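You operate a simulated robot arm through the tools that you are given. There is no shell and no other tool. Be economical: measure what you need, move in short steps, check, and stop when the job is done.

The job below is to be done with a simulated two-armed robot. You get a single attempt, and the scene is never put back.

## Task
Fill the red crate about half at the small silo and carry it to the sack bench.
Fine: sack clamp down, gate part way open; gate shut and clamp up before you lift it with both hands.
Where things are to end (x, y in the base frame): crate within 12 cm of [66, -75].

Only the result counts: the job must be done as asked and must still hold three seconds after the hand-in. Knocking over, shifting, dropping, spilling or breaking anything else fails it.

## Robot
Two 6-joint arms with two-finger parallel grippers on one trunk, on a base that drives. Base frame: it is fixed to the floor where the robot stands at the start and does not move with it; the origin is under the middle of the robot, x ahead of it, y to its left, z up. Lengths are in cm, angles in rad, forces in N, time in s.
The left shoulder is at the start at [6, 18.7, 117.4], the right one opposite. With the tool pointing down near the work surface each hand reaches from about 10 to 60 cm from the robot's upright axis, wherever it stands, measured 20 degrees to its own side. Places, roughly: crate [-300, 225, 125]; sack clamp [90, 0, 110]; silo gate [90, 0, 130]; small silo [110, -10, 120]; top of the sack bench [70, -80, 80]. Payload 1.57 kg a hand.
The TCP of each hand is the grasp point between the finger pads, 3 cm short of the fingertips. In the tool frame z runs along the fingers and y along their closing line. The gripper opens to 11 cm. The fingers are 2.4 cm wide and 1.2 cm thick; the gripper's body (4.8 by 11.2 cm) begins 7.8 cm behind the TCP.
Orientation is that of the tool frame in the base frame, as a unit quaternion [w, x, y, z]. With the fingers straight down and closing along the base's y, the tool's x points along the base's -x, its y along +y and its z along -z.

## Interface
- The arms move only by the tool nudge_tool. It takes "left_rows", "right_rows" or both (then of equal length, played together; a hand with none holds still); each is a list of rows, each a list of 7 numbers: the turn, a rotation vector about the base's x, y, z in units of 5 degrees (1.0 is 5 degrees), then the shift along the base's x, y, z in units of 30 mm (1.0 is 30 mm), then the gripper command, from -1 (shut) to 1 (fully open), values between in proportion. In form: [[ax, ay, az, tx, ty, tz, fingers], ...]. A call has 1 to 12 rows; each row shifts and turns the commanded pose from where the row before left it. A call with a number of a shift or a turn outside -1 to 1 is refused whole. Each row takes 0.2 s and may step no farther than 5 cm and 0.15 rad from the row before; otherwise, or with a gripper value out of range, the whole call is refused. Where a pose cannot be reached the arm comes as near as it can. A force on the tool above 80 N (or 10 N above the force at the start of the call, whichever is more), or a blocked arm, ends the call early, and 0.2 s more pass. The fingers move at their own pace (about 15.3 cm/s each) and stop on an object; they squeeze with about 28 N. The grip force told is the motor's: it shows also when the fingers shut on nothing. Time passes only in rows, and 0.2 s behind the last, so rows that do not move let the fingers close. The reply holds the time, the measured pose of the TCP, the force on the tool along the base axes, the opening and the grip force, in the units named above and with some noise, with the torque about the TCP (base axes, N m) and any sound that the robot's microphone picked up.
- Cameras (640 x 400 px; columns grow to the right, rows downward): "scene" is now at [2.9, -0.27, 173.38]; the picture's right is [-0.02, -1.00, 0.00], its down [-0.61, 0.01, -0.80] and it looks along [0.80, -0.02, -0.61] (base axes); focal length 291 px, centre (320, 200). "left" rides on the left gripper at [7, -1.6, -14.1] in its tool frame; the picture's right is [0.23, 0.97, 0.00], its down [-0.86, 0.20, -0.48] and it looks along [-0.47, 0.11, 0.88] (tool axes); focal length 222 px, centre (320, 200). "right" rides on the right gripper at [7, 1.6, -14.1] in its tool frame; the picture's right is [-0.23, 0.97, 0.00], its down [-0.86, -0.20, -0.48] and it looks along [-0.47, -0.11, 0.88] (tool axes); focal length 222 px, centre (320, 200). There is no depth. A picture from a camera that has moved, and an enlarged one, comes with that camera's place and axes in the base frame and with its lens.
- get_image(camera): a new picture of that camera. The clock stands still meanwhile.
- move_column(by): slides the trunk up (or, below 0, down) by that many cm; the arms and the scene camera ride with it, the base frame stays. It gives what a move gives, with no picture.
- base_move(legs): drives the robot by 1 to 6 legs, each [ahead, left, turn to the left] in cm, cm and rad, along the robot's own axes; the way and the turn of a leg run together, so that a leg with both is an arc; at most 150 cm and 3.142 rad a leg. The arms and the cameras ride along, it lands a little off, and it stops where it bumps. It gives what a move gives.
- aim_head(pan, tilt): turns the head with the scene camera to pan (to the left, within 1.501 rad either way) and tilt (down, from -0.506 to 1.204), counted from straight ahead of the robot. It gives what a move gives.
- close_up(camera, box): a new picture of the part [left, top, right, bottom] of that camera's present view, enlarged. The clock stands still meanwhile.
- close_job(): hands the job in; it is judged then, once.

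Work in short steps. Places have to be worked out from the pictures, the camera data and where the tool is seen: move nearer, look again, correct. Check each grasp and each placing, and mend what went wrong. You have 120 turns and 92 pictures in all, those below and enlarged ones among them. Open the grippers and draw the arms clear of the work before you hand the job in, unless the task says otherwise; then end with one line.

The tools are called after "Request:" as name(argument=value, ...) on one line, values as JSON. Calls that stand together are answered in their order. nudge_tool: Moves the arms, as the interface text tells. Its arguments: {"type":"object","properties":{"left_rows":{"type":"array","items":{"type":"array","items":{"type":"number"}}},"right_rows":{"type":"array","items":{"type":"array","items":{"type":"number"}}}},"required":[]} The other tools are called the same way: move_column (by) slides the trunk up or down; base_move (legs) drives the base; aim_head (pan, tilt) turns the head that bears the scene camera; get_image (camera) takes a picture; close_up (camera, box) takes an enlarged picture of a part of a camera's view; close_job () hands the job in.

At the start:

```text
t: 0.0
left_tcp_pos: [37.14, 16.5, 139.71]
left_ee_rot: [0.0, 0.0, 1.0, 0.0]
left_force: [0.7, -0.8, 0.3]
left_ft_torque: [-0.01, -0.02, -0.02]
left_gripper_width: 10.99
left_gripper_force: 0.1
right_tcp_pos: [37.8, -14.95, 142.62]
right_ee_rot: [0.0, 0.0, 1.0, 0.0]
right_force: [0.1, -0.1, 0.3]
right_ft_torque: [-0.01, -0.02, -0.03]
right_gripper_width: 11.01
right_gripper_force: 0.1
trunk travel left (down, up): [-80.2, 18.8]
robot x, y, heading: [-0.01, 0.12, 0.002]
head pan, tilt: [-0.019, 0.651]
```

scene: 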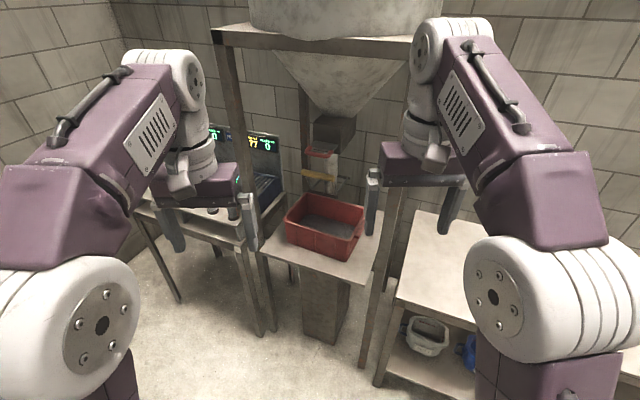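
right: 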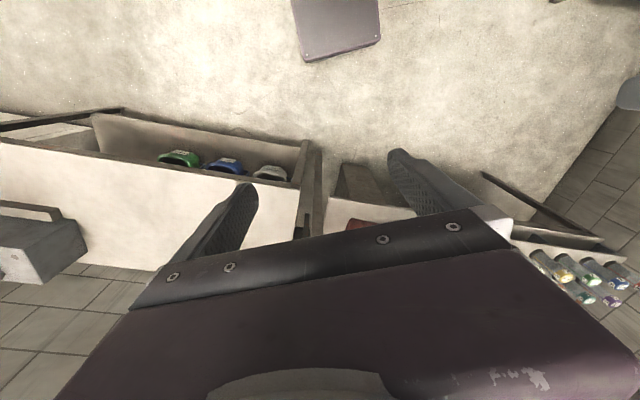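
left: 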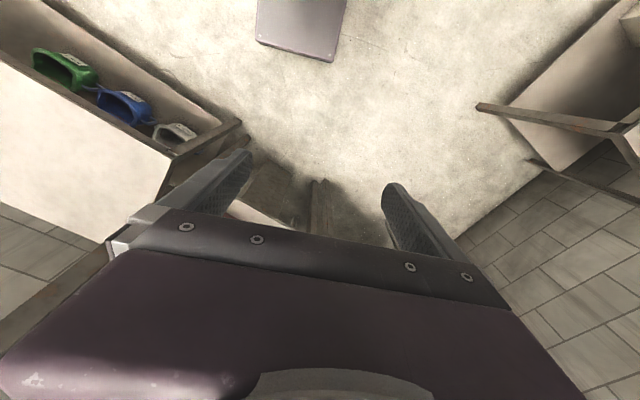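

The picture shows a red crate already under the silo, while the place list puts the crate at [-300, 225]. I look closer at the silo and its controls before deciding.

Request:
close_up(camera="scene", box=[260, 100, 400, 290])

Request:
close_up(camera="scene", box=[130, 100, 330, 240])

```text
2.11 times, centred on (330, 195) of scene
camera zoom: at [2.9, -0.27, 173.38], right [-0.02, -1.0, 0.0], down [-0.61, 0.01, -0.8], along [0.8, -0.02, -0.61], focal length 613 px, centre (299, 210)
```

zoom: 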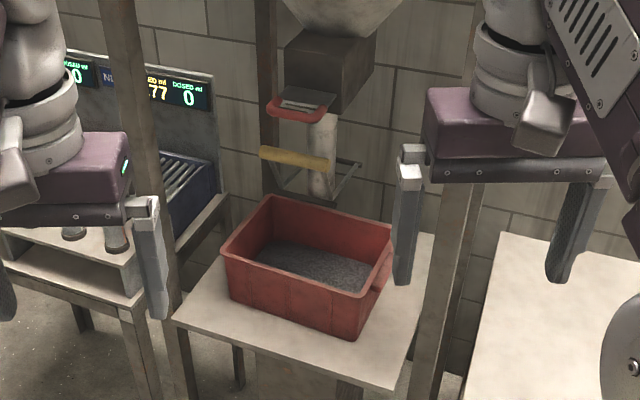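

```text
2.86 times, centred on (230, 170) of scene
camera zoom: at [2.9, -0.27, 173.38], right [-0.02, -1.0, 0.0], down [-0.61, 0.01, -0.8], along [0.8, -0.02, -0.61], focal length 832 px, centre (577, 286)
```

zoom: 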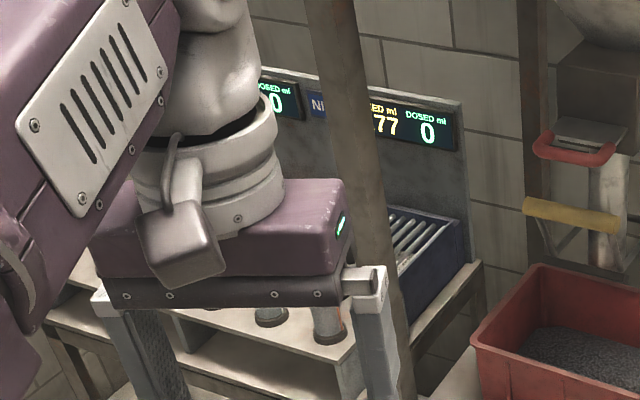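

The crate under the outlet seems to have grey grains in it already. I look around with the head to see whether another red crate exists.

Request:
aim_head(pan=1.5, tilt=0.3)

Request:
get_image(camera="scene")

Request:
aim_head(pan=-1.0, tilt=0.5)

Request:
get_image(camera="scene")

```text
t: 1.6
left_tcp_pos: [37.19, 16.31, 139.77]
left_ee_rot: [-0.001, 0.0, 1.0, 0.001]
left_force: [-0.4, -0.9, -0.1]
left_ft_torque: [0.02, -0.03, 0.03]
left_gripper_width: 11.01
left_gripper_force: 0.1
right_tcp_pos: [37.81, -15.01, 142.58]
right_ee_rot: [0.001, 0.0, 1.0, 0.0]
right_force: [-0.2, -0.1, 0.2]
right_ft_torque: [0.01, 0.01, -0.01]
right_gripper_width: 11.01
right_gripper_force: 0.1
trunk travel left (down, up): [-80.2, 18.8]
robot x, y, heading: [0.26, 0.42, 0.001]
head pan, tilt: [1.499, 0.3]
```

```text
86 pictures are left
camera scene: at [-5.1, 9.21, 176.57], right [1.0, -0.07, 0.0], down [-0.02, -0.3, -0.96], along [0.07, 0.95, -0.3], focal length 291 px, centre (320, 200)
```

scene: 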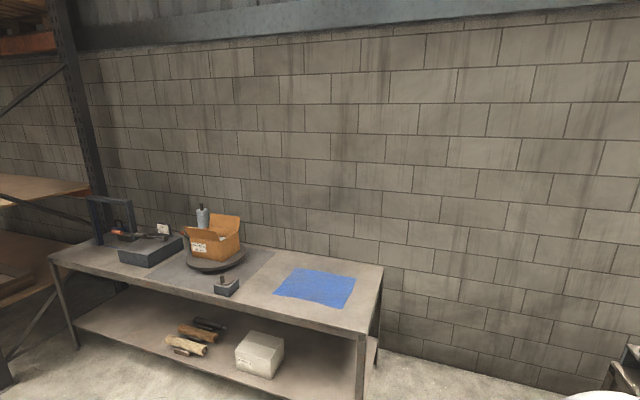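

```text
t: 3.9
left_tcp_pos: [37.1, 16.38, 139.84]
left_ee_rot: [-0.001, 0.0, 1.0, 0.001]
left_force: [-1.0, -0.3, 0.1]
left_ft_torque: [-0.02, -0.01, -0.01]
left_gripper_width: 10.99
left_gripper_force: 0.0
right_tcp_pos: [37.66, -14.95, 142.47]
right_ee_rot: [0.0, 0.0, 1.0, 0.0]
right_force: [0.6, -0.2, 0.7]
right_ft_torque: [-0.01, -0.02, -0.04]
right_gripper_width: 10.99
right_gripper_force: 0.0
trunk travel left (down, up): [-80.2, 18.8]
robot x, y, heading: [0.06, 0.02, 0.0]
head pan, tilt: [-1.0, 0.499]
```

```text
85 pictures are left
camera scene: at [-0.86, -7.75, 174.73], right [-0.84, -0.54, 0.0], down [-0.26, 0.4, -0.88], along [0.47, -0.74, -0.48], focal length 291 px, centre (320, 200)
```

scene: 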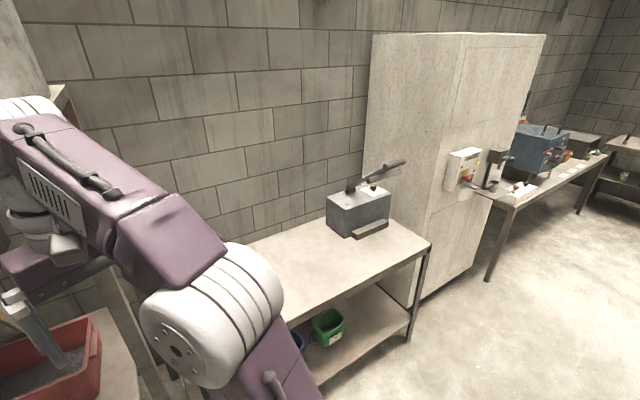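

No second crate seen yet; the rack at the far left rear shows orange/red shelves. I back off and turn left to look towards [-300, 225].

Request:
base_move(legs=[[-40, 0, 0], [0, 0, 1.5]])

Request:
aim_head(pan=0.9, tilt=0.25)

Request:
get_image(camera="scene")

```text
t: 10.0
left_tcp_pos: [-52.85, 38.39, 139.84]
left_ee_rot: [0.0, -0.675, 0.738, -0.001]
left_force: [0.3, -0.4, 0.0]
left_ft_torque: [-0.01, 0.0, -0.02]
left_gripper_width: 11.03
left_gripper_force: 0.0
right_tcp_pos: [-21.64, 36.1, 142.58]
right_ee_rot: [0.0, -0.674, 0.738, 0.0]
right_force: [0.6, -1.0, -0.1]
right_ft_torque: [0.0, -0.02, 0.02]
right_gripper_width: 11.0
right_gripper_force: 0.1
trunk travel left (down, up): [-80.2, 18.8]
robot x, y, heading: [-39.67, -0.37, 1.48]
head pan, tilt: [-1.0, 0.499]
```

```text
t: 11.8
left_tcp_pos: [-52.93, 38.38, 139.88]
left_ee_rot: [0.0, -0.675, 0.738, -0.001]
left_force: [-0.2, 0.4, 0.3]
left_ft_torque: [0.0, -0.02, 0.02]
left_gripper_width: 10.96
left_gripper_force: 0.0
right_tcp_pos: [-21.51, 36.16, 142.64]
right_ee_rot: [0.001, -0.674, 0.739, 0.001]
right_force: [0.3, 0.6, 0.5]
right_ft_torque: [0.01, 0.0, -0.04]
right_gripper_width: 11.0
right_gripper_force: 0.0
trunk travel left (down, up): [-80.2, 18.8]
robot x, y, heading: [-39.75, -0.14, 1.48]
head pan, tilt: [0.901, 0.25]
```

```text
84 pictures are left
camera scene: at [-47.01, 0.23, 177.04], right [0.69, 0.72, 0.0], down [0.18, -0.17, -0.97], along [-0.7, 0.67, -0.25], focal length 291 px, centre (320, 200)
```

scene: 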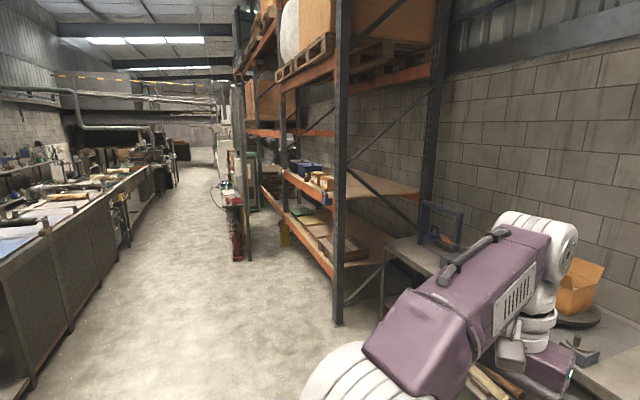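

The listed place projects to about pixel (310, 172), at the rack. I enlarge that part.

Request:
close_up(camera="scene", box=[220, 100, 400, 260])

```text
2.50 times, centred on (310, 180) of scene
camera zoom: at [-47.01, 0.23, 177.04], right [0.69, 0.72, 0.0], down [0.18, -0.17, -0.97], along [-0.7, 0.67, -0.25], focal length 728 px, centre (345, 250)
```

zoom: 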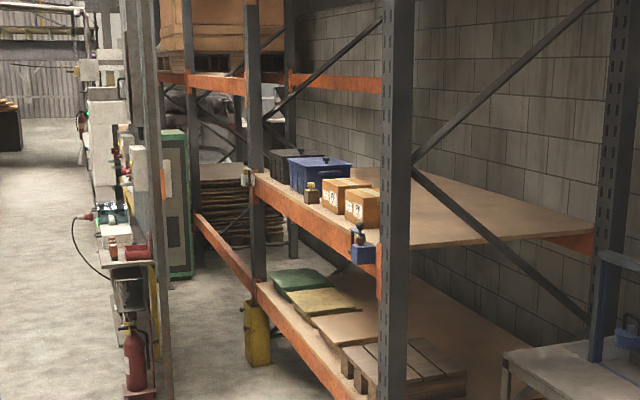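

No red crate on the rack: the listed place is stale, the only red crate is under the silo. I drive back and look properly at it and the display.

Request:
base_move(legs=[[0, 0, -1.48], [20, 0, 0]])

Request:
aim_head(pan=0.0, tilt=0.5)

Request:
nudge_tool(left_rows=[[0, 0, 0, -0.5, 1, 0, 1], [0, 0, 0, -0.5, 1, 0, 1], [0, 0, 0, 0, 1, 0, 1], [0, 0, 0, 0, 1, 0, 1]], right_rows=[[0, 0, 0, -0.5, -1, 0, 1], [0, 0, 0, -0.5, -1, 0, 1], [0, 0, 0, 0, -1, 0, 1], [0, 0, 0, 0, -1, 0, 1]])

Request:
get_image(camera="scene")

```text
t: 17.0
left_tcp_pos: [16.62, 17.11, 139.89]
left_ee_rot: [0.001, -0.009, 1.0, 0.0]
left_force: [0.1, 0.3, -1.1]
left_ft_torque: [-0.01, -0.05, 0.02]
left_gripper_width: 10.99
left_gripper_force: 0.1
right_tcp_pos: [17.77, -14.21, 142.66]
right_ee_rot: [0.001, -0.009, 1.0, 0.0]
right_force: [-0.5, 0.6, 0.9]
right_ft_torque: [0.0, -0.04, 0.0]
right_gripper_width: 11.03
right_gripper_force: 0.0
trunk travel left (down, up): [-80.2, 18.8]
robot x, y, heading: [-19.73, 0.17, 0.016]
head pan, tilt: [0.901, 0.25]
```

```text
t: 18.2
left_tcp_pos: [16.91, 17.23, 139.83]
left_ee_rot: [0.001, -0.01, 1.0, -0.001]
left_force: [-0.1, -0.4, -0.2]
left_ft_torque: [0.01, 0.0, -0.03]
left_gripper_width: 10.98
left_gripper_force: 0.0
right_tcp_pos: [18.02, -14.17, 142.71]
right_ee_rot: [0.001, -0.009, 1.0, 0.0]
right_force: [0.5, -1.2, -0.4]
right_ft_torque: [-0.02, 0.01, 0.02]
right_gripper_width: 11.02
right_gripper_force: 0.1
trunk travel left (down, up): [-80.2, 18.8]
robot x, y, heading: [-19.25, -0.03, 0.016]
head pan, tilt: [0.0, 0.499]
```

```text
t: 19.2
left_tcp_pos: [14.22, 29.34, 139.84]
left_ee_rot: [0.0, -0.008, 1.0, 0.0]
left_force: [0.1, -0.2, -0.8]
left_ft_torque: [0.0, 0.05, 0.0]
left_gripper_width: 10.95
left_gripper_force: 0.0
right_tcp_pos: [15.22, -26.2, 142.59]
right_ee_rot: [0.0, -0.009, 1.0, 0.001]
right_force: [-0.3, 0.3, 0.2]
right_ft_torque: [0.0, 0.05, -0.01]
right_gripper_width: 11.03
right_gripper_force: 0.0
trunk travel left (down, up): [-80.2, 18.8]
robot x, y, heading: [-19.96, 0.09, 0.017]
head pan, tilt: [0.0, 0.499]
```

```text
82 pictures are left
camera scene: at [-16.4, 0.16, 174.72], right [0.02, -1.0, 0.0], down [-0.48, -0.01, -0.88], along [0.88, 0.01, -0.48], focal length 291 px, centre (320, 200)
```

scene: 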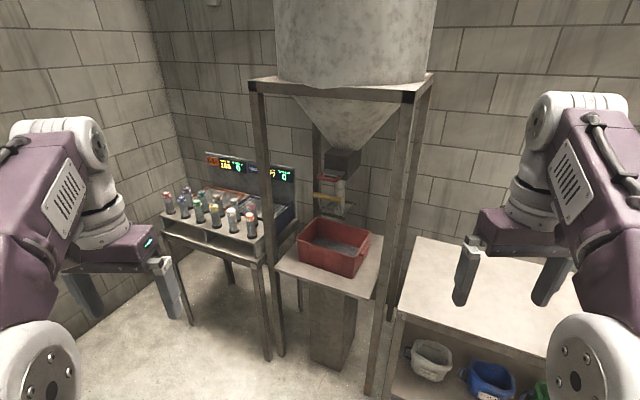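

Request:
close_up(camera="scene", box=[150, 140, 300, 240])

Request:
close_up(camera="scene", box=[270, 140, 390, 290])

```text
4.00 times, centred on (225, 190) of scene
camera zoom: at [-16.4, 0.16, 174.72], right [0.02, -1.0, 0.0], down [-0.48, -0.01, -0.88], along [0.88, 0.01, -0.48], focal length 1165 px, centre (700, 240)
```

zoom: 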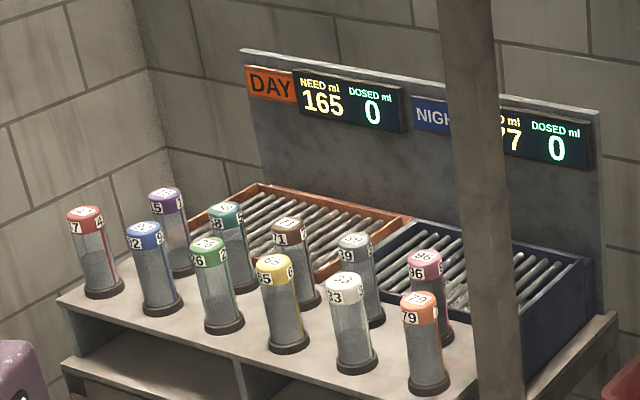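

```text
2.67 times, centred on (330, 215) of scene
camera zoom: at [-16.4, 0.16, 174.72], right [0.02, -1.0, 0.0], down [-0.48, -0.01, -0.88], along [0.88, 0.01, -0.48], focal length 776 px, centre (293, 160)
```

zoom: 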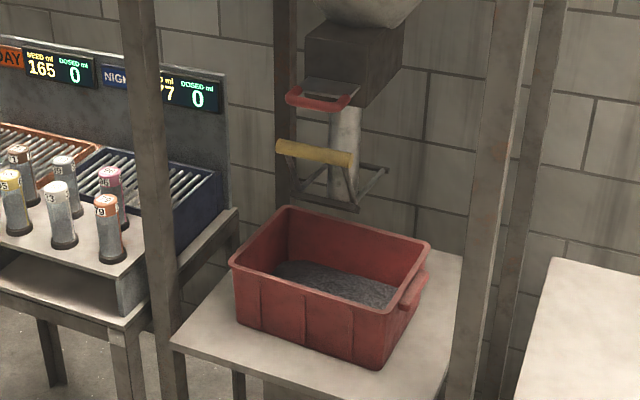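

The dosing station is another job; leave it. My estimates: yellow clamp bar about (90, -2, 118), red gate handle about (88, -2, 127), spout end (97, -7, 105), crate rim z≈98 with centre ≈(92, -4.5), yawed. I turn both hands to point forward with the fingers closing vertically.

Request:
nudge_tool(left_rows=[[0.99, -0.99, -0.99, 0.6, 0, 0, 1], [0.99, -0.99, -0.99, 0.6, 0, 0, 1], [0.99, -0.99, -0.99, 0.6, 0, 0, 1], [0.99, -0.99, -0.99, 0.6, 0, 0, 1], [0.99, -0.99, -0.99, 0.6, 0, 0, 1], [0.99, -0.99, -0.99, 0.6, 0, 0, 1], [0.99, -0.99, -0.99, 0.6, 0, 0, 1], [0.99, -0.99, -0.99, 0.6, 0, 0, 1], [0.99, -0.99, -0.99, 0.6, 0, 0, 1], [0.99, -0.99, -0.99, 0.6, 0, 0, 1], [0.99, -0.99, -0.99, 0.6, 0, 0, 1], [0.99, -0.99, -0.99, 0.6, 0, 0, 1]], right_rows=[[-0.99, -0.99, 0.99, 0.6, 0, 0, 1], [-0.99, -0.99, 0.99, 0.6, 0, 0, 1], [-0.99, -0.99, 0.99, 0.6, 0, 0, 1], [-0.99, -0.99, 0.99, 0.6, 0, 0, 1], [-0.99, -0.99, 0.99, 0.6, 0, 0, 1], [-0.99, -0.99, 0.99, 0.6, 0, 0, 1], [-0.99, -0.99, 0.99, 0.6, 0, 0, 1], [-0.99, -0.99, 0.99, 0.6, 0, 0, 1], [-0.99, -0.99, 0.99, 0.6, 0, 0, 1], [-0.99, -0.99, 0.99, 0.6, 0, 0, 1], [-0.99, -0.99, 0.99, 0.6, 0, 0, 1], [-0.99, -0.99, 0.99, 0.6, 0, 0, 1]])

Request:
nudge_tool(left_rows=[[0.99, -0.99, -0.99, 0.6, 0, 0, 1], [0.99, -0.99, -0.99, 0.6, 0, 0, 1], [0, 0, 0, 0, 0, 0, 1]], right_rows=[[-0.99, -0.99, 0.99, 0.6, 0, 0, 1], [-0.99, -0.99, 0.99, 0.6, 0, 0, 1], [0, 0, 0, 0, 0, 0, 1]])

Request:
get_image(camera="scene")

Request:
get_image(camera="left")

Request:
get_image(camera="right")

```text
t: 21.8
left_tcp_pos: [34.86, 28.85, 140.3]
left_ee_rot: [0.428, 0.418, 0.666, 0.445]
left_force: [0.4, -1.0, -0.4]
left_ft_torque: [0.02, 0.03, 0.05]
left_gripper_width: 11.01
left_gripper_force: 0.1
left hand out of reach, approached as far as the arm can: row 11, 12
right_tcp_pos: [36.57, -25.36, 142.89]
right_ee_rot: [0.439, -0.447, 0.635, -0.453]
right_force: [0.5, 0.4, -0.2]
right_ft_torque: [-0.02, 0.0, -0.09]
right_gripper_width: 10.99
right_gripper_force: 0.1
right hand out of reach, approached as far as the arm can: row 12
trunk travel left (down, up): [-80.2, 18.8]
robot x, y, heading: [-19.91, 0.24, 0.02]
head pan, tilt: [0.0, 0.499]
```

```text
t: 22.6
left_tcp_pos: [38.97, 20.46, 142.83]
left_ee_rot: [0.477, 0.465, 0.552, 0.501]
left_force: [0.7, 0.3, 0.7]
left_ft_torque: [0.01, 0.01, -0.03]
left_gripper_width: 10.99
left_gripper_force: 0.0
left hand out of reach, approached as far as the arm can: row 1, 2
right_tcp_pos: [40.48, -15.98, 145.93]
right_ee_rot: [-0.486, 0.498, -0.505, 0.511]
right_force: [0.2, 0.3, 0.2]
right_ft_torque: [0.02, 0.03, 0.0]
right_gripper_width: 11.01
right_gripper_force: 0.0
right hand out of reach, approached as far as the arm can: row 1, 2
trunk travel left (down, up): [-80.2, 18.8]
robot x, y, heading: [-19.75, 0.28, 0.019]
head pan, tilt: [0.0, 0.499]
```

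```text
79 pictures are left
camera scene: at [-16.73, 0.14, 174.73], right [0.02, -1.0, 0.0], down [-0.48, -0.01, -0.88], along [0.88, 0.01, -0.48], focal length 291 px, centre (320, 200)
```

scene: 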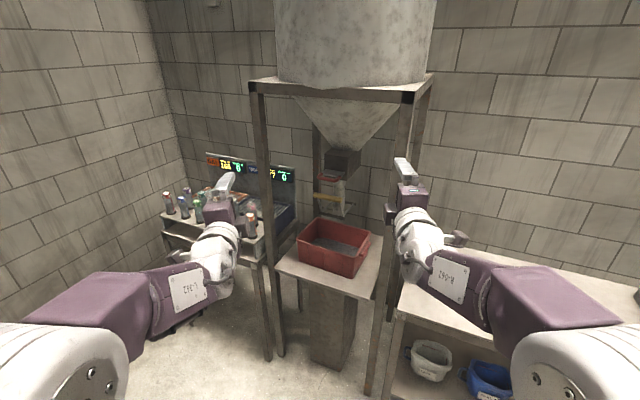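

```text
78 pictures are left
camera left: at [24.01, 25.67, 141.42], right [0.01, 0.29, 0.96], down [-0.37, -0.89, 0.27], along [0.93, -0.36, 0.1], focal length 222 px, centre (320, 200)
```

left: 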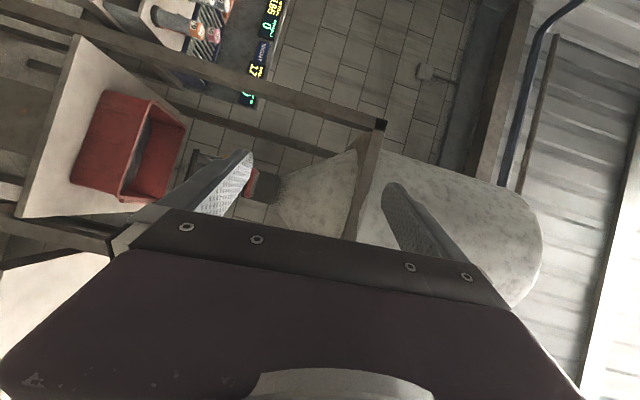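

```text
77 pictures are left
camera right: at [25.9, -22.48, 144.53], right [0.0, 0.21, -0.98], down [-0.45, 0.87, 0.19], along [0.89, 0.44, 0.09], focal length 222 px, centre (320, 200)
```

right: 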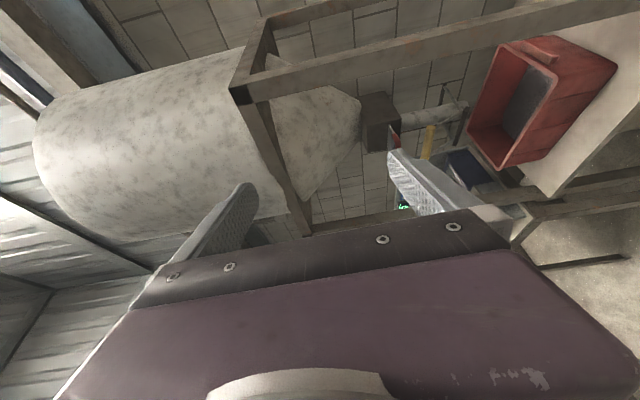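

The reach is about 59 cm ahead of the axis. Post feet (98, 27) and (75, -27) show that the silo frame, bars and crate are yawed by about -0.41 rad, so I line the base up with it, keeping 20 cm of stand-off.

Request:
base_move(legs=[[0, 0, -0.43], [0, 42, 0], [28, 0, 0]])

Request:
get_image(camera="scene")

```text
t: 28.0
left_tcp_pos: [83.92, 21.86, 142.88]
left_ee_rot: [0.572, 0.57, 0.443, 0.389]
left_force: [-0.3, -0.6, 0.0]
left_ft_torque: [0.03, -0.02, 0.01]
left_gripper_width: 11.0
left_gripper_force: 0.0
right_tcp_pos: [70.3, -11.98, 146.01]
right_ee_rot: [-0.367, 0.381, -0.599, 0.601]
right_force: [0.3, 0.0, 0.0]
right_ft_torque: [-0.04, 0.04, 0.0]
right_gripper_width: 11.01
right_gripper_force: 0.1
trunk travel left (down, up): [-80.2, 18.8]
robot x, y, heading: [22.23, 27.52, -0.406]
head pan, tilt: [0.0, 0.499]
```

```text
76 pictures are left
camera scene: at [24.94, 26.31, 174.73], right [-0.4, -0.92, 0.0], down [-0.44, 0.19, -0.88], along [0.81, -0.35, -0.48], focal length 291 px, centre (320, 200)
```

scene: 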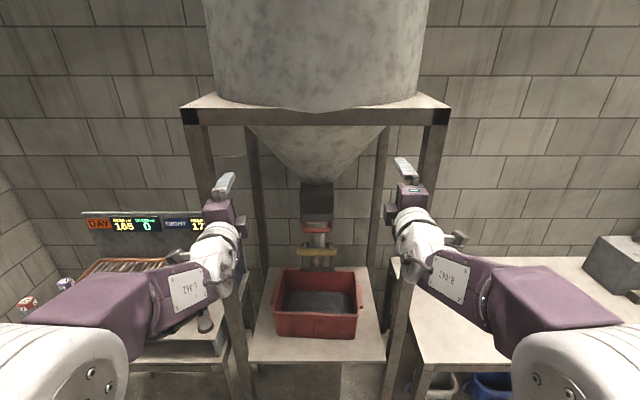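

Well lined up with the silo now. I enlarge the controls and the crate for accurate triangulation.

Request:
close_up(camera="scene", box=[265, 170, 375, 350])

Request:
close_up(camera="scene", box=[280, 175, 360, 275])

```text
2.22 times, centred on (320, 260) of scene
camera zoom: at [24.94, 26.31, 174.73], right [-0.4, -0.92, 0.0], down [-0.44, 0.19, -0.88], along [0.81, -0.35, -0.48], focal length 647 px, centre (320, 67)
```

zoom: 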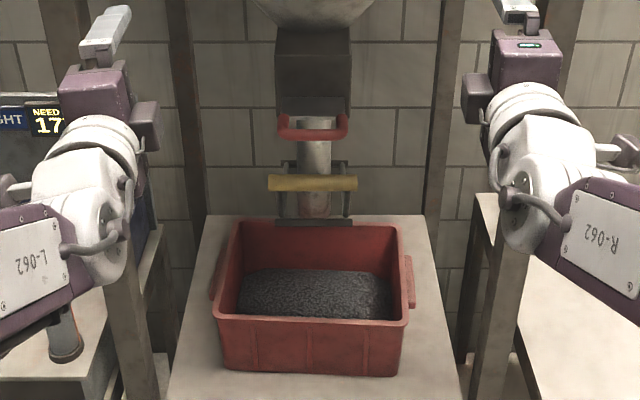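

```text
4.00 times, centred on (320, 225) of scene
camera zoom: at [24.94, 26.31, 174.73], right [-0.4, -0.92, 0.0], down [-0.44, 0.19, -0.88], along [0.81, -0.35, -0.48], focal length 1165 px, centre (320, 100)
```

zoom: 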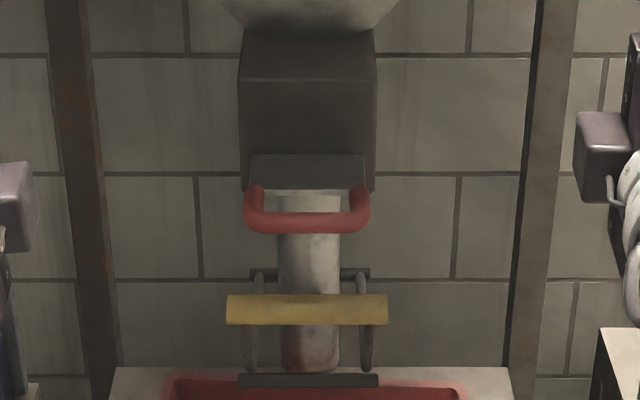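

The grain level in the crate looks like about a quarter already. I look at the clamp mechanism from the side with the hand cameras.

Request:
get_image(camera="right")

Request:
get_image(camera="left")

```text
73 pictures are left
camera right: at [54.38, -11.97, 144.55], right [0.09, 0.19, -0.98], down [-0.05, 0.98, 0.19], along [0.99, 0.03, 0.09], focal length 222 px, centre (320, 200)
```

right: 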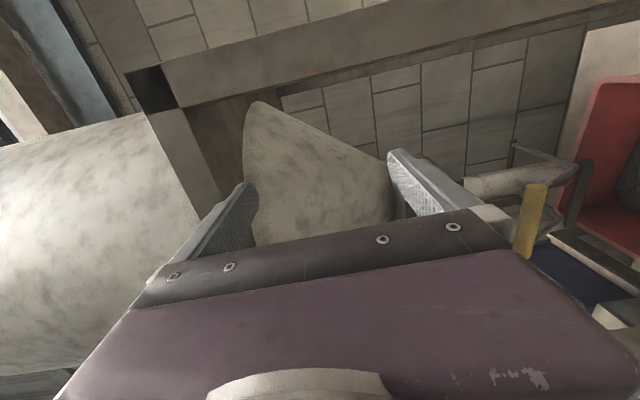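

```text
72 pictures are left
camera left: at [72.5, 32.77, 141.43], right [0.13, 0.26, 0.96], down [-0.7, -0.66, 0.27], along [0.7, -0.71, 0.1], focal length 222 px, centre (320, 200)
```

left: 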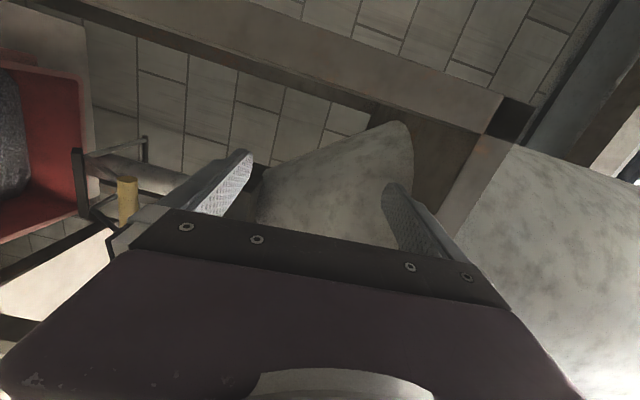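

Clamp: a yellow bar on a frame pivoting at the spout. I bring the left hand down to bar height (z≈118) and near the centre line, still short of the bar.

Request:
nudge_tool(left_rows=[[0, 0, 0, -0.49, -0.61, -1, 0], [0, 0, 0, -0.49, -0.61, -1, 0], [0, 0, 0, -0.49, -0.61, -1, 0], [0, 0, 0, -0.49, -0.61, -1, 0], [0, 0, 0, -0.49, -0.61, -1, 0], [0, 0, 0, -0.49, -0.61, -0.8, 0], [0, 0, 0, -0.49, -0.61, -0.7, 0], [0, 0, 0, -0.49, -0.61, -0.5, 0], [0, 0, 0, 0, 0, 0, 0]])

Request:
get_image(camera="scene")

Request:
get_image(camera="left")

```text
t: 30.0
left_tcp_pos: [72.31, 7.3, 121.58]
left_ee_rot: [0.572, 0.571, 0.444, 0.388]
left_force: [-0.1, 0.0, -0.6]
left_ft_torque: [0.01, -0.03, -0.01]
left_gripper_width: 5.49
left_gripper_force: 0.0
right_tcp_pos: [70.44, -12.04, 145.9]
right_ee_rot: [-0.367, 0.381, -0.599, 0.601]
right_force: [-0.1, -0.5, 0.2]
right_ft_torque: [0.0, -0.02, -0.05]
right_gripper_width: 11.01
right_gripper_force: 0.1
trunk travel left (down, up): [-80.2, 18.8]
robot x, y, heading: [22.2, 27.84, -0.409]
head pan, tilt: [0.0, 0.499]
```

```text
71 pictures are left
camera scene: at [25.2, 26.25, 174.73], right [-0.4, -0.92, 0.0], down [-0.44, 0.19, -0.88], along [0.81, -0.35, -0.48], focal length 291 px, centre (320, 200)
```

scene: 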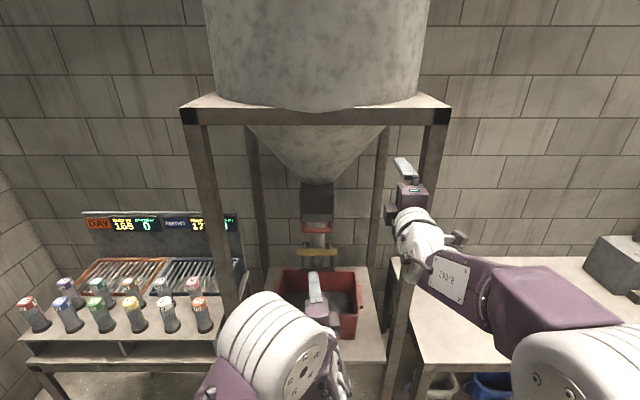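

```text
70 pictures are left
camera left: at [60.92, 18.16, 120.15], right [0.13, 0.26, 0.96], down [-0.7, -0.66, 0.27], along [0.7, -0.71, 0.1], focal length 222 px, centre (320, 200)
```

left: 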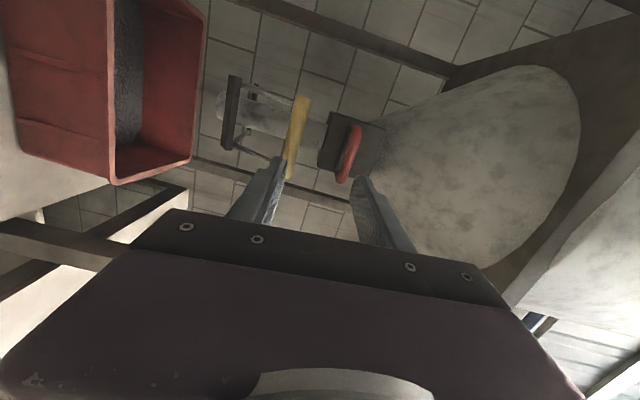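

Both views agree: yellow bar centre ≈(90, -1), z≈117.5; red bar z≈126. I lower the left hand to 117.5 and draw the right hand back and down, then drive 14 cm forward.

Request:
nudge_tool(left_rows=[[0, 0, 0, 0, 0, -0.7, 0], [0, 0, 0, 0, 0, -0.65, 0], [0, 0, 0, 0, 0, 0, 0], [0, 0, 0, 0, 0, 0, 0], [0, 0, 0, 0, 0, 0, 0], [0, 0, 0, 0, 0, 0, 0]], right_rows=[[0, 0, 0, -0.77, 0.33, -1, 0], [0, 0, 0, -0.77, 0.33, -1, 0], [0, 0, 0, -0.77, 0.33, -1, 0], [0, 0, 0, -0.77, 0.33, -1, 0], [0, 0, 0, -0.77, 0.33, -1, 0], [0, 0, 0, -0.77, 0.33, -1, 0]])

Request:
base_move(legs=[[14, 0, 0]])

Request:
get_image(camera="left")

Request:
get_image(camera="scene")

```text
t: 31.4
left_tcp_pos: [72.47, 7.1, 117.66]
left_ee_rot: [0.57, 0.571, 0.443, 0.39]
left_force: [-0.2, -0.1, -0.5]
left_ft_torque: [-0.03, -0.01, -0.01]
left_gripper_width: 5.46
left_gripper_force: 0.0
right_tcp_pos: [63.55, -6.96, 129.52]
right_ee_rot: [-0.367, 0.38, -0.6, 0.601]
right_force: [0.1, -0.5, -1.0]
right_ft_torque: [0.02, 0.0, -0.01]
right_gripper_width: 5.51
right_gripper_force: 0.0
right hand out of reach, approached as far as the arm can: row 2, 4, 5, 6
trunk travel left (down, up): [-80.2, 18.8]
robot x, y, heading: [22.07, 27.63, -0.406]
head pan, tilt: [0.0, 0.499]
```

```text
t: 32.7
left_tcp_pos: [85.04, 1.49, 117.88]
left_ee_rot: [0.573, 0.571, 0.442, 0.388]
left_force: [0.0, -0.7, -0.4]
left_ft_torque: [-0.03, 0.02, 0.02]
left_gripper_width: 5.49
left_gripper_force: 0.0
right_tcp_pos: [76.24, -12.57, 129.77]
right_ee_rot: [-0.366, 0.379, -0.6, 0.602]
right_force: [-0.4, -0.9, -1.0]
right_ft_torque: [-0.02, -0.02, 0.05]
right_gripper_width: 5.49
right_gripper_force: 0.0
trunk travel left (down, up): [-80.2, 18.8]
robot x, y, heading: [34.79, 21.96, -0.406]
head pan, tilt: [0.0, 0.499]
```

```text
69 pictures are left
camera left: at [73.67, 12.44, 116.36], right [0.13, 0.26, 0.96], down [-0.71, -0.65, 0.27], along [0.7, -0.71, 0.1], focal length 222 px, centre (320, 200)
```

left: 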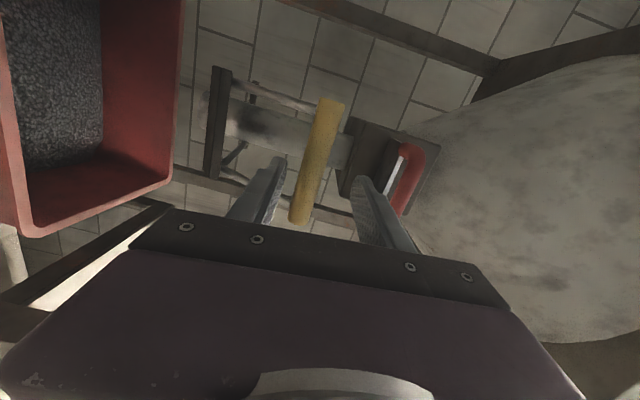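

```text
68 pictures are left
camera scene: at [37.83, 20.71, 174.74], right [-0.4, -0.92, 0.0], down [-0.44, 0.19, -0.88], along [0.81, -0.35, -0.48], focal length 291 px, centre (320, 200)
```

scene: 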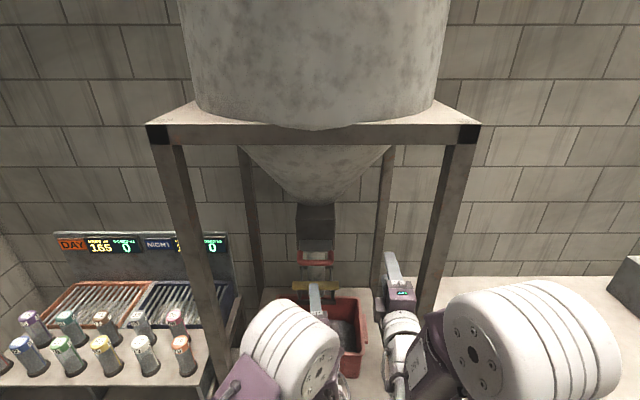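

The bar sits between the open fingers, at about (91.6, -1.5, 117). I advance 7 cm and close on it.

Request:
nudge_tool(left_rows=[[0, 0, 0, 0.75, -0.18, -0.07, 0], [0, 0, 0, 0.75, -0.18, -0.07, 0], [0, 0, 0, 0.75, -0.18, -0.07, 0], [0, 0, 0, 0, 0, 0, 0]])

Request:
get_image(camera="left")

```text
t: 33.7
left_tcp_pos: [91.95, -0.21, 117.08]
left_ee_rot: [0.572, 0.572, 0.441, 0.389]
left_force: [0.0, 0.7, 0.1]
left_ft_torque: [-0.01, 0.0, 0.02]
left_gripper_width: 5.49
left_gripper_force: 0.0
right_tcp_pos: [76.31, -12.59, 129.62]
right_ee_rot: [-0.365, 0.379, -0.601, 0.602]
right_force: [-0.4, 0.0, -0.2]
right_ft_torque: [0.0, 0.01, 0.0]
right_gripper_width: 5.51
right_gripper_force: 0.1
trunk travel left (down, up): [-80.2, 18.8]
robot x, y, heading: [34.57, 21.83, -0.407]
head pan, tilt: [0.0, 0.499]
```

```text
67 pictures are left
camera left: at [80.59, 10.74, 115.68], right [0.13, 0.26, 0.96], down [-0.71, -0.65, 0.27], along [0.7, -0.71, 0.1], focal length 222 px, centre (320, 200)
```

left: 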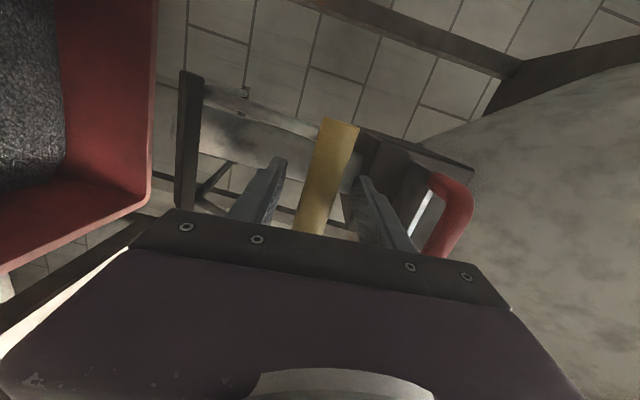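

The bar lies between the pads. I close and then start pulling down by a small amount.

Request:
nudge_tool(left_rows=[[0, 0, 0, 0, 0, 0, -1], [0, 0, 0, 0, 0, 0, -1], [0, 0, 0, 0, 0, 0, -1], [0, 0, 0, 0, 0, -0.3, -1], [0, 0, 0, 0, 0, -0.3, -1]])

Request:
get_image(camera="left")

```text
t: 34.9
left_tcp_pos: [91.37, 0.13, 115.83]
left_ee_rot: [0.575, 0.569, 0.44, 0.39]
left_force: [-19.8, 9.4, 11.5]
left_ft_torque: [0.75, -0.48, 0.8]
left_gripper_width: 2.46
left_gripper_force: 36.5
right_tcp_pos: [75.66, -12.32, 129.91]
right_ee_rot: [-0.367, 0.377, -0.599, 0.604]
right_force: [-0.6, -0.2, 0.2]
right_ft_torque: [0.0, 0.0, 0.01]
right_gripper_width: 5.51
right_gripper_force: 0.0
trunk travel left (down, up): [-80.2, 18.8]
robot x, y, heading: [34.74, 22.19, -0.412]
head pan, tilt: [0.0, 0.499]
```

```text
66 pictures are left
camera left: at [79.95, 10.99, 114.21], right [0.12, 0.26, 0.96], down [-0.71, -0.65, 0.27], along [0.7, -0.71, 0.11], focal length 222 px, centre (320, 200)
```

left: 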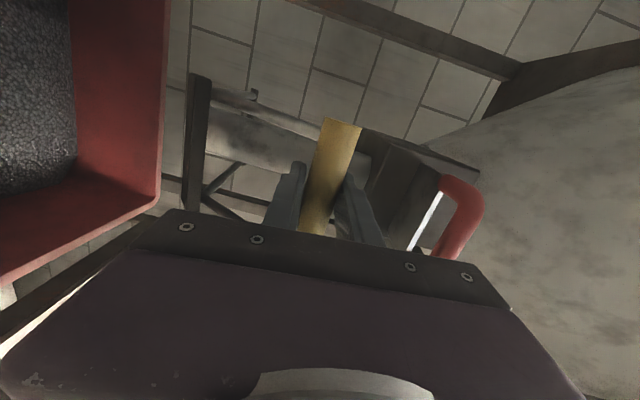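

Bar gripped (2.46 cm) and moving; the force pushes the hand toward the robot, so the arc goes outward and down. I follow it.

Request:
nudge_tool(left_rows=[[0, 0, 0, -0.3, 0.13, -0.3, -1], [0, 0, 0, -0.15, 0.06, -0.4, -1], [0, 0, 0, -0.1, 0.04, -0.4, -1], [0, 0, 0, 0, 0, 0, -1]])

Request:
get_image(camera="left")

```text
t: 35.9
left_tcp_pos: [90.06, 0.69, 112.13]
left_ee_rot: [0.572, 0.571, 0.441, 0.389]
left_force: [-15.6, 3.0, 4.1]
left_ft_torque: [0.92, -0.19, 0.03]
left_gripper_width: 2.43
left_gripper_force: 36.3
right_tcp_pos: [75.91, -12.59, 129.9]
right_ee_rot: [-0.367, 0.378, -0.6, 0.603]
right_force: [0.2, -0.6, -0.3]
right_ft_torque: [0.02, -0.02, 0.01]
right_gripper_width: 5.51
right_gripper_force: 0.0
trunk travel left (down, up): [-80.2, 18.8]
robot x, y, heading: [35.11, 21.93, -0.409]
head pan, tilt: [0.0, 0.499]
```

```text
65 pictures are left
camera left: at [78.64, 11.58, 110.64], right [0.13, 0.26, 0.96], down [-0.71, -0.65, 0.27], along [0.7, -0.71, 0.1], focal length 222 px, centre (320, 200)
```

left: 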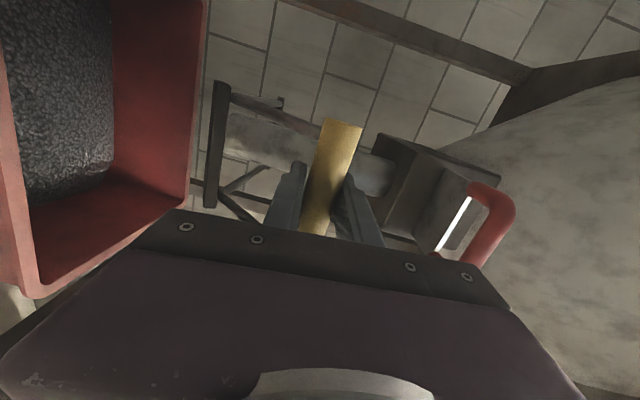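

It follows. I continue down in the same arc.

Request:
nudge_tool(left_rows=[[0, 0, 0, -0.1, 0.04, -0.4, -1], [0, 0, 0, -0.05, 0.02, -0.4, -1], [0, 0, 0, 0, 0, -0.4, -1], [0, 0, 0, 0, 0, 0, -1]])

Request:
get_image(camera="left")

```text
t: 36.9
left_tcp_pos: [89.47, 0.86, 108.51]
left_ee_rot: [0.573, 0.57, 0.441, 0.389]
left_force: [-23.6, 5.3, 3.2]
left_ft_torque: [0.81, -0.51, 0.11]
left_gripper_width: 2.39
left_gripper_force: 36.4
right_tcp_pos: [75.72, -12.52, 129.77]
right_ee_rot: [-0.367, 0.377, -0.599, 0.603]
right_force: [-0.3, 0.3, -0.5]
right_ft_torque: [-0.02, 0.0, 0.0]
right_gripper_width: 5.47
right_gripper_force: 0.0
trunk travel left (down, up): [-80.2, 18.8]
robot x, y, heading: [34.88, 21.5, -0.407]
head pan, tilt: [0.0, 0.499]
```

```text
64 pictures are left
camera left: at [77.94, 11.87, 107.05], right [0.13, 0.26, 0.96], down [-0.71, -0.65, 0.27], along [0.7, -0.71, 0.1], focal length 222 px, centre (320, 200)
```

left: 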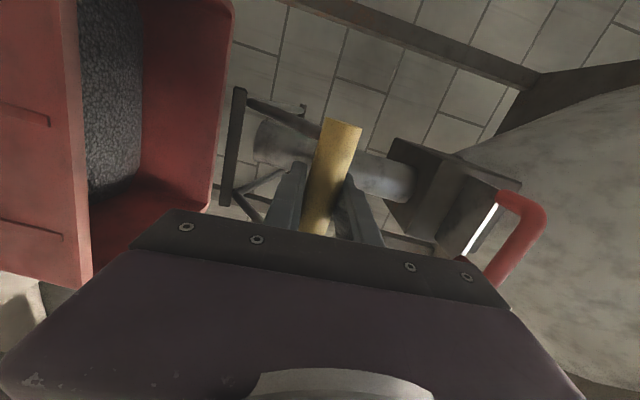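

Request:
nudge_tool(left_rows=[[0, 0, 0, -0.2, 0.06, -0.3, -1], [0, 0, 0, 0, 0, -0.4, -1], [0, 0, 0, 0, 0, 0, -1]])

Request:
get_image(camera="left")

Request:
get_image(camera="right")

```text
t: 37.7
left_tcp_pos: [89.2, 0.96, 106.27]
left_ee_rot: [0.571, 0.571, 0.443, 0.389]
left_force: [-7.5, 3.4, 0.8]
left_ft_torque: [0.75, -0.61, 0.65]
left_gripper_width: 2.41
left_gripper_force: 36.2
right_tcp_pos: [76.1, -12.67, 129.71]
right_ee_rot: [-0.365, 0.379, -0.601, 0.602]
right_force: [-0.3, 0.3, 0.1]
right_ft_torque: [-0.01, 0.02, -0.03]
right_gripper_width: 5.5
right_gripper_force: 0.1
trunk travel left (down, up): [-80.2, 18.8]
robot x, y, heading: [35.02, 21.97, -0.409]
head pan, tilt: [0.0, 0.499]
```

```text
63 pictures are left
camera left: at [77.73, 11.94, 104.84], right [0.13, 0.26, 0.96], down [-0.7, -0.66, 0.27], along [0.7, -0.71, 0.1], focal length 222 px, centre (320, 200)
```

left: 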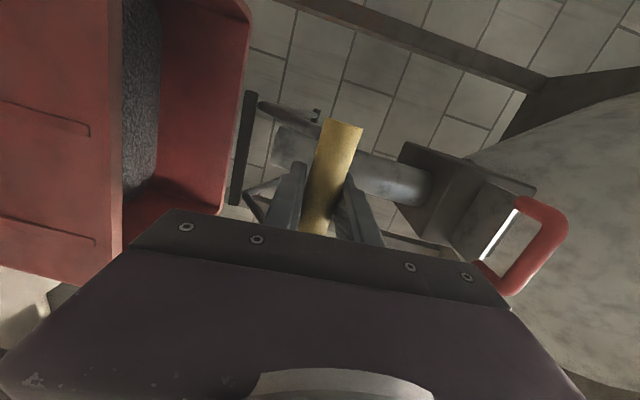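

```text
62 pictures are left
camera right: at [60.34, -12.47, 128.3], right [0.09, 0.19, -0.98], down [-0.04, 0.98, 0.19], along [1.0, 0.03, 0.09], focal length 222 px, centre (320, 200)
```

right: 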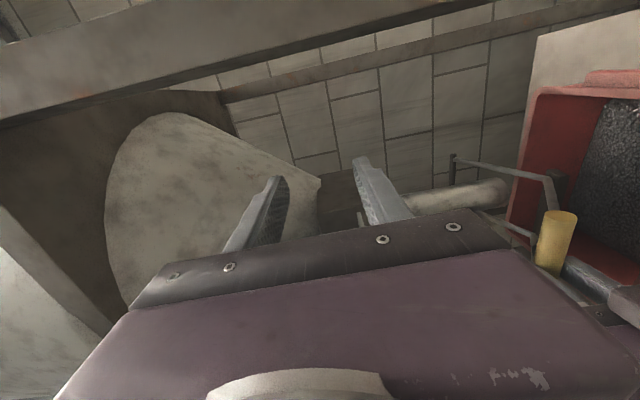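

No sound yet and little vertical resistance. I continue a bit lower, watching the force and the rim clearance.

Request:
nudge_tool(left_rows=[[0, 0, 0, -0.02, 0.01, -0.35, -1], [0, 0, 0, 0, 0, -0.35, -1], [0, 0, 0, 0, 0, 0, -1]])

Request:
get_image(camera="left")

```text
t: 38.5
left_tcp_pos: [89.25, 0.93, 104.12]
left_ee_rot: [0.572, 0.571, 0.442, 0.39]
left_force: [-4.6, 5.4, 0.4]
left_ft_torque: [0.81, -0.56, 0.15]
left_gripper_width: 2.45
left_gripper_force: 36.9
right_tcp_pos: [76.27, -12.58, 129.76]
right_ee_rot: [-0.366, 0.378, -0.6, 0.603]
right_force: [0.1, -0.8, -0.1]
right_ft_torque: [-0.01, -0.02, 0.03]
right_gripper_width: 5.51
right_gripper_force: 0.2
trunk travel left (down, up): [-80.2, 18.8]
robot x, y, heading: [35.07, 21.81, -0.404]
head pan, tilt: [0.0, 0.499]
```

```text
61 pictures are left
camera left: at [77.72, 11.95, 102.74], right [0.13, 0.26, 0.96], down [-0.7, -0.65, 0.27], along [0.7, -0.71, 0.1], focal length 222 px, centre (320, 200)
```

left: 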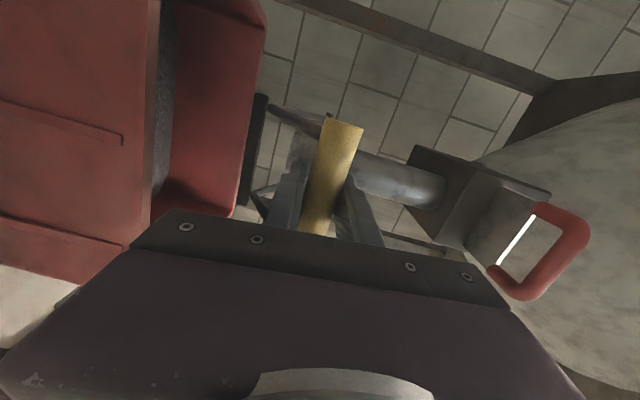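

Still free. The cross bar swings inside the crate outline, clear of the rims; I go down another 2 cm.

Request:
nudge_tool(left_rows=[[0, 0, 0, 0.02, 0, -0.33, -1], [0, 0, 0, 0.04, -0.01, -0.33, -1], [0, 0, 0, 0, 0, 0, -1]])

Request:
get_image(camera="left")

Request:
get_image(camera="right")

```text
t: 39.3
left_tcp_pos: [89.32, 0.9, 102.25]
left_ee_rot: [0.572, 0.572, 0.441, 0.389]
left_force: [-9.5, 5.0, -0.8]
left_ft_torque: [0.81, -0.51, 0.33]
left_gripper_width: 2.46
left_gripper_force: 36.2
right_tcp_pos: [76.21, -12.64, 129.73]
right_ee_rot: [-0.366, 0.379, -0.6, 0.602]
right_force: [0.1, 0.0, -0.7]
right_ft_torque: [-0.01, -0.01, 0.03]
right_gripper_width: 5.5
right_gripper_force: 0.1
trunk travel left (down, up): [-80.2, 18.8]
robot x, y, heading: [34.88, 21.55, -0.409]
head pan, tilt: [0.0, 0.499]
```

```text
60 pictures are left
camera left: at [77.87, 11.91, 100.82], right [0.13, 0.26, 0.96], down [-0.71, -0.65, 0.27], along [0.7, -0.71, 0.1], focal length 222 px, centre (320, 200)
```

left: 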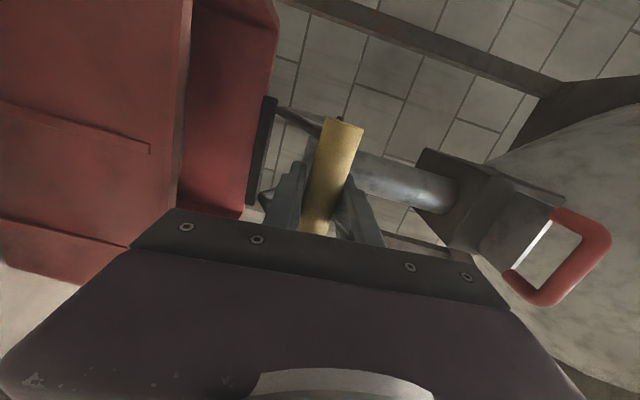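

```text
59 pictures are left
camera right: at [60.29, -12.45, 128.31], right [0.09, 0.19, -0.98], down [-0.04, 0.98, 0.19], along [1.0, 0.03, 0.09], focal length 222 px, centre (320, 200)
```

right: 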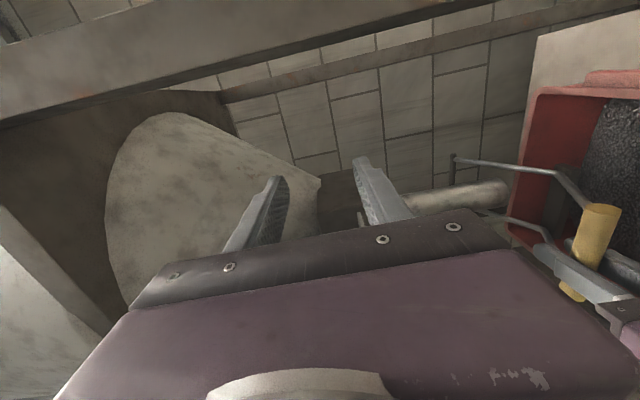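

Pivot rod seems to be at z≈106, so the bar is now below it. I go 1 cm lower and then see if a stop is felt.

Request:
nudge_tool(left_rows=[[0, 0, 0, 0.04, -0.02, -0.2, -1], [0, 0, 0, 0.04, -0.02, -0.2, -1], [0, 0, 0, 0, 0, 0, -1]])

Request:
close_up(camera="right", box=[400, 80, 640, 330])

```text
t: 40.1
left_tcp_pos: [89.43, 0.89, 101.07]
left_ee_rot: [0.572, 0.572, 0.441, 0.389]
left_force: [-13.6, 6.2, -1.8]
left_ft_torque: [0.8, -0.44, 0.09]
left_gripper_width: 2.45
left_gripper_force: 36.2
right_tcp_pos: [76.06, -12.42, 129.68]
right_ee_rot: [-0.365, 0.378, -0.6, 0.603]
right_force: [0.3, 0.0, -0.7]
right_ft_torque: [0.0, 0.0, 0.0]
right_gripper_width: 5.5
right_gripper_force: 0.1
trunk travel left (down, up): [-80.2, 18.8]
robot x, y, heading: [34.68, 21.74, -0.406]
head pan, tilt: [0.0, 0.499]
```

```text
1.60 times, centred on (520, 205) of right
camera zoom: at [60.22, -12.41, 128.34], right [0.09, 0.19, -0.98], down [-0.04, 0.98, 0.19], along [1.0, 0.03, 0.1], focal length 355 px, centre (0, 192)
```

zoom: 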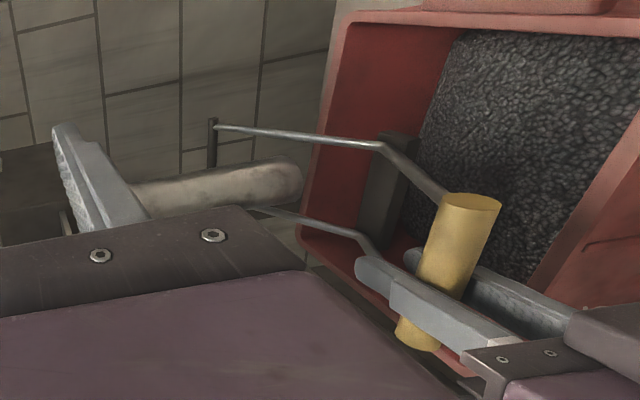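

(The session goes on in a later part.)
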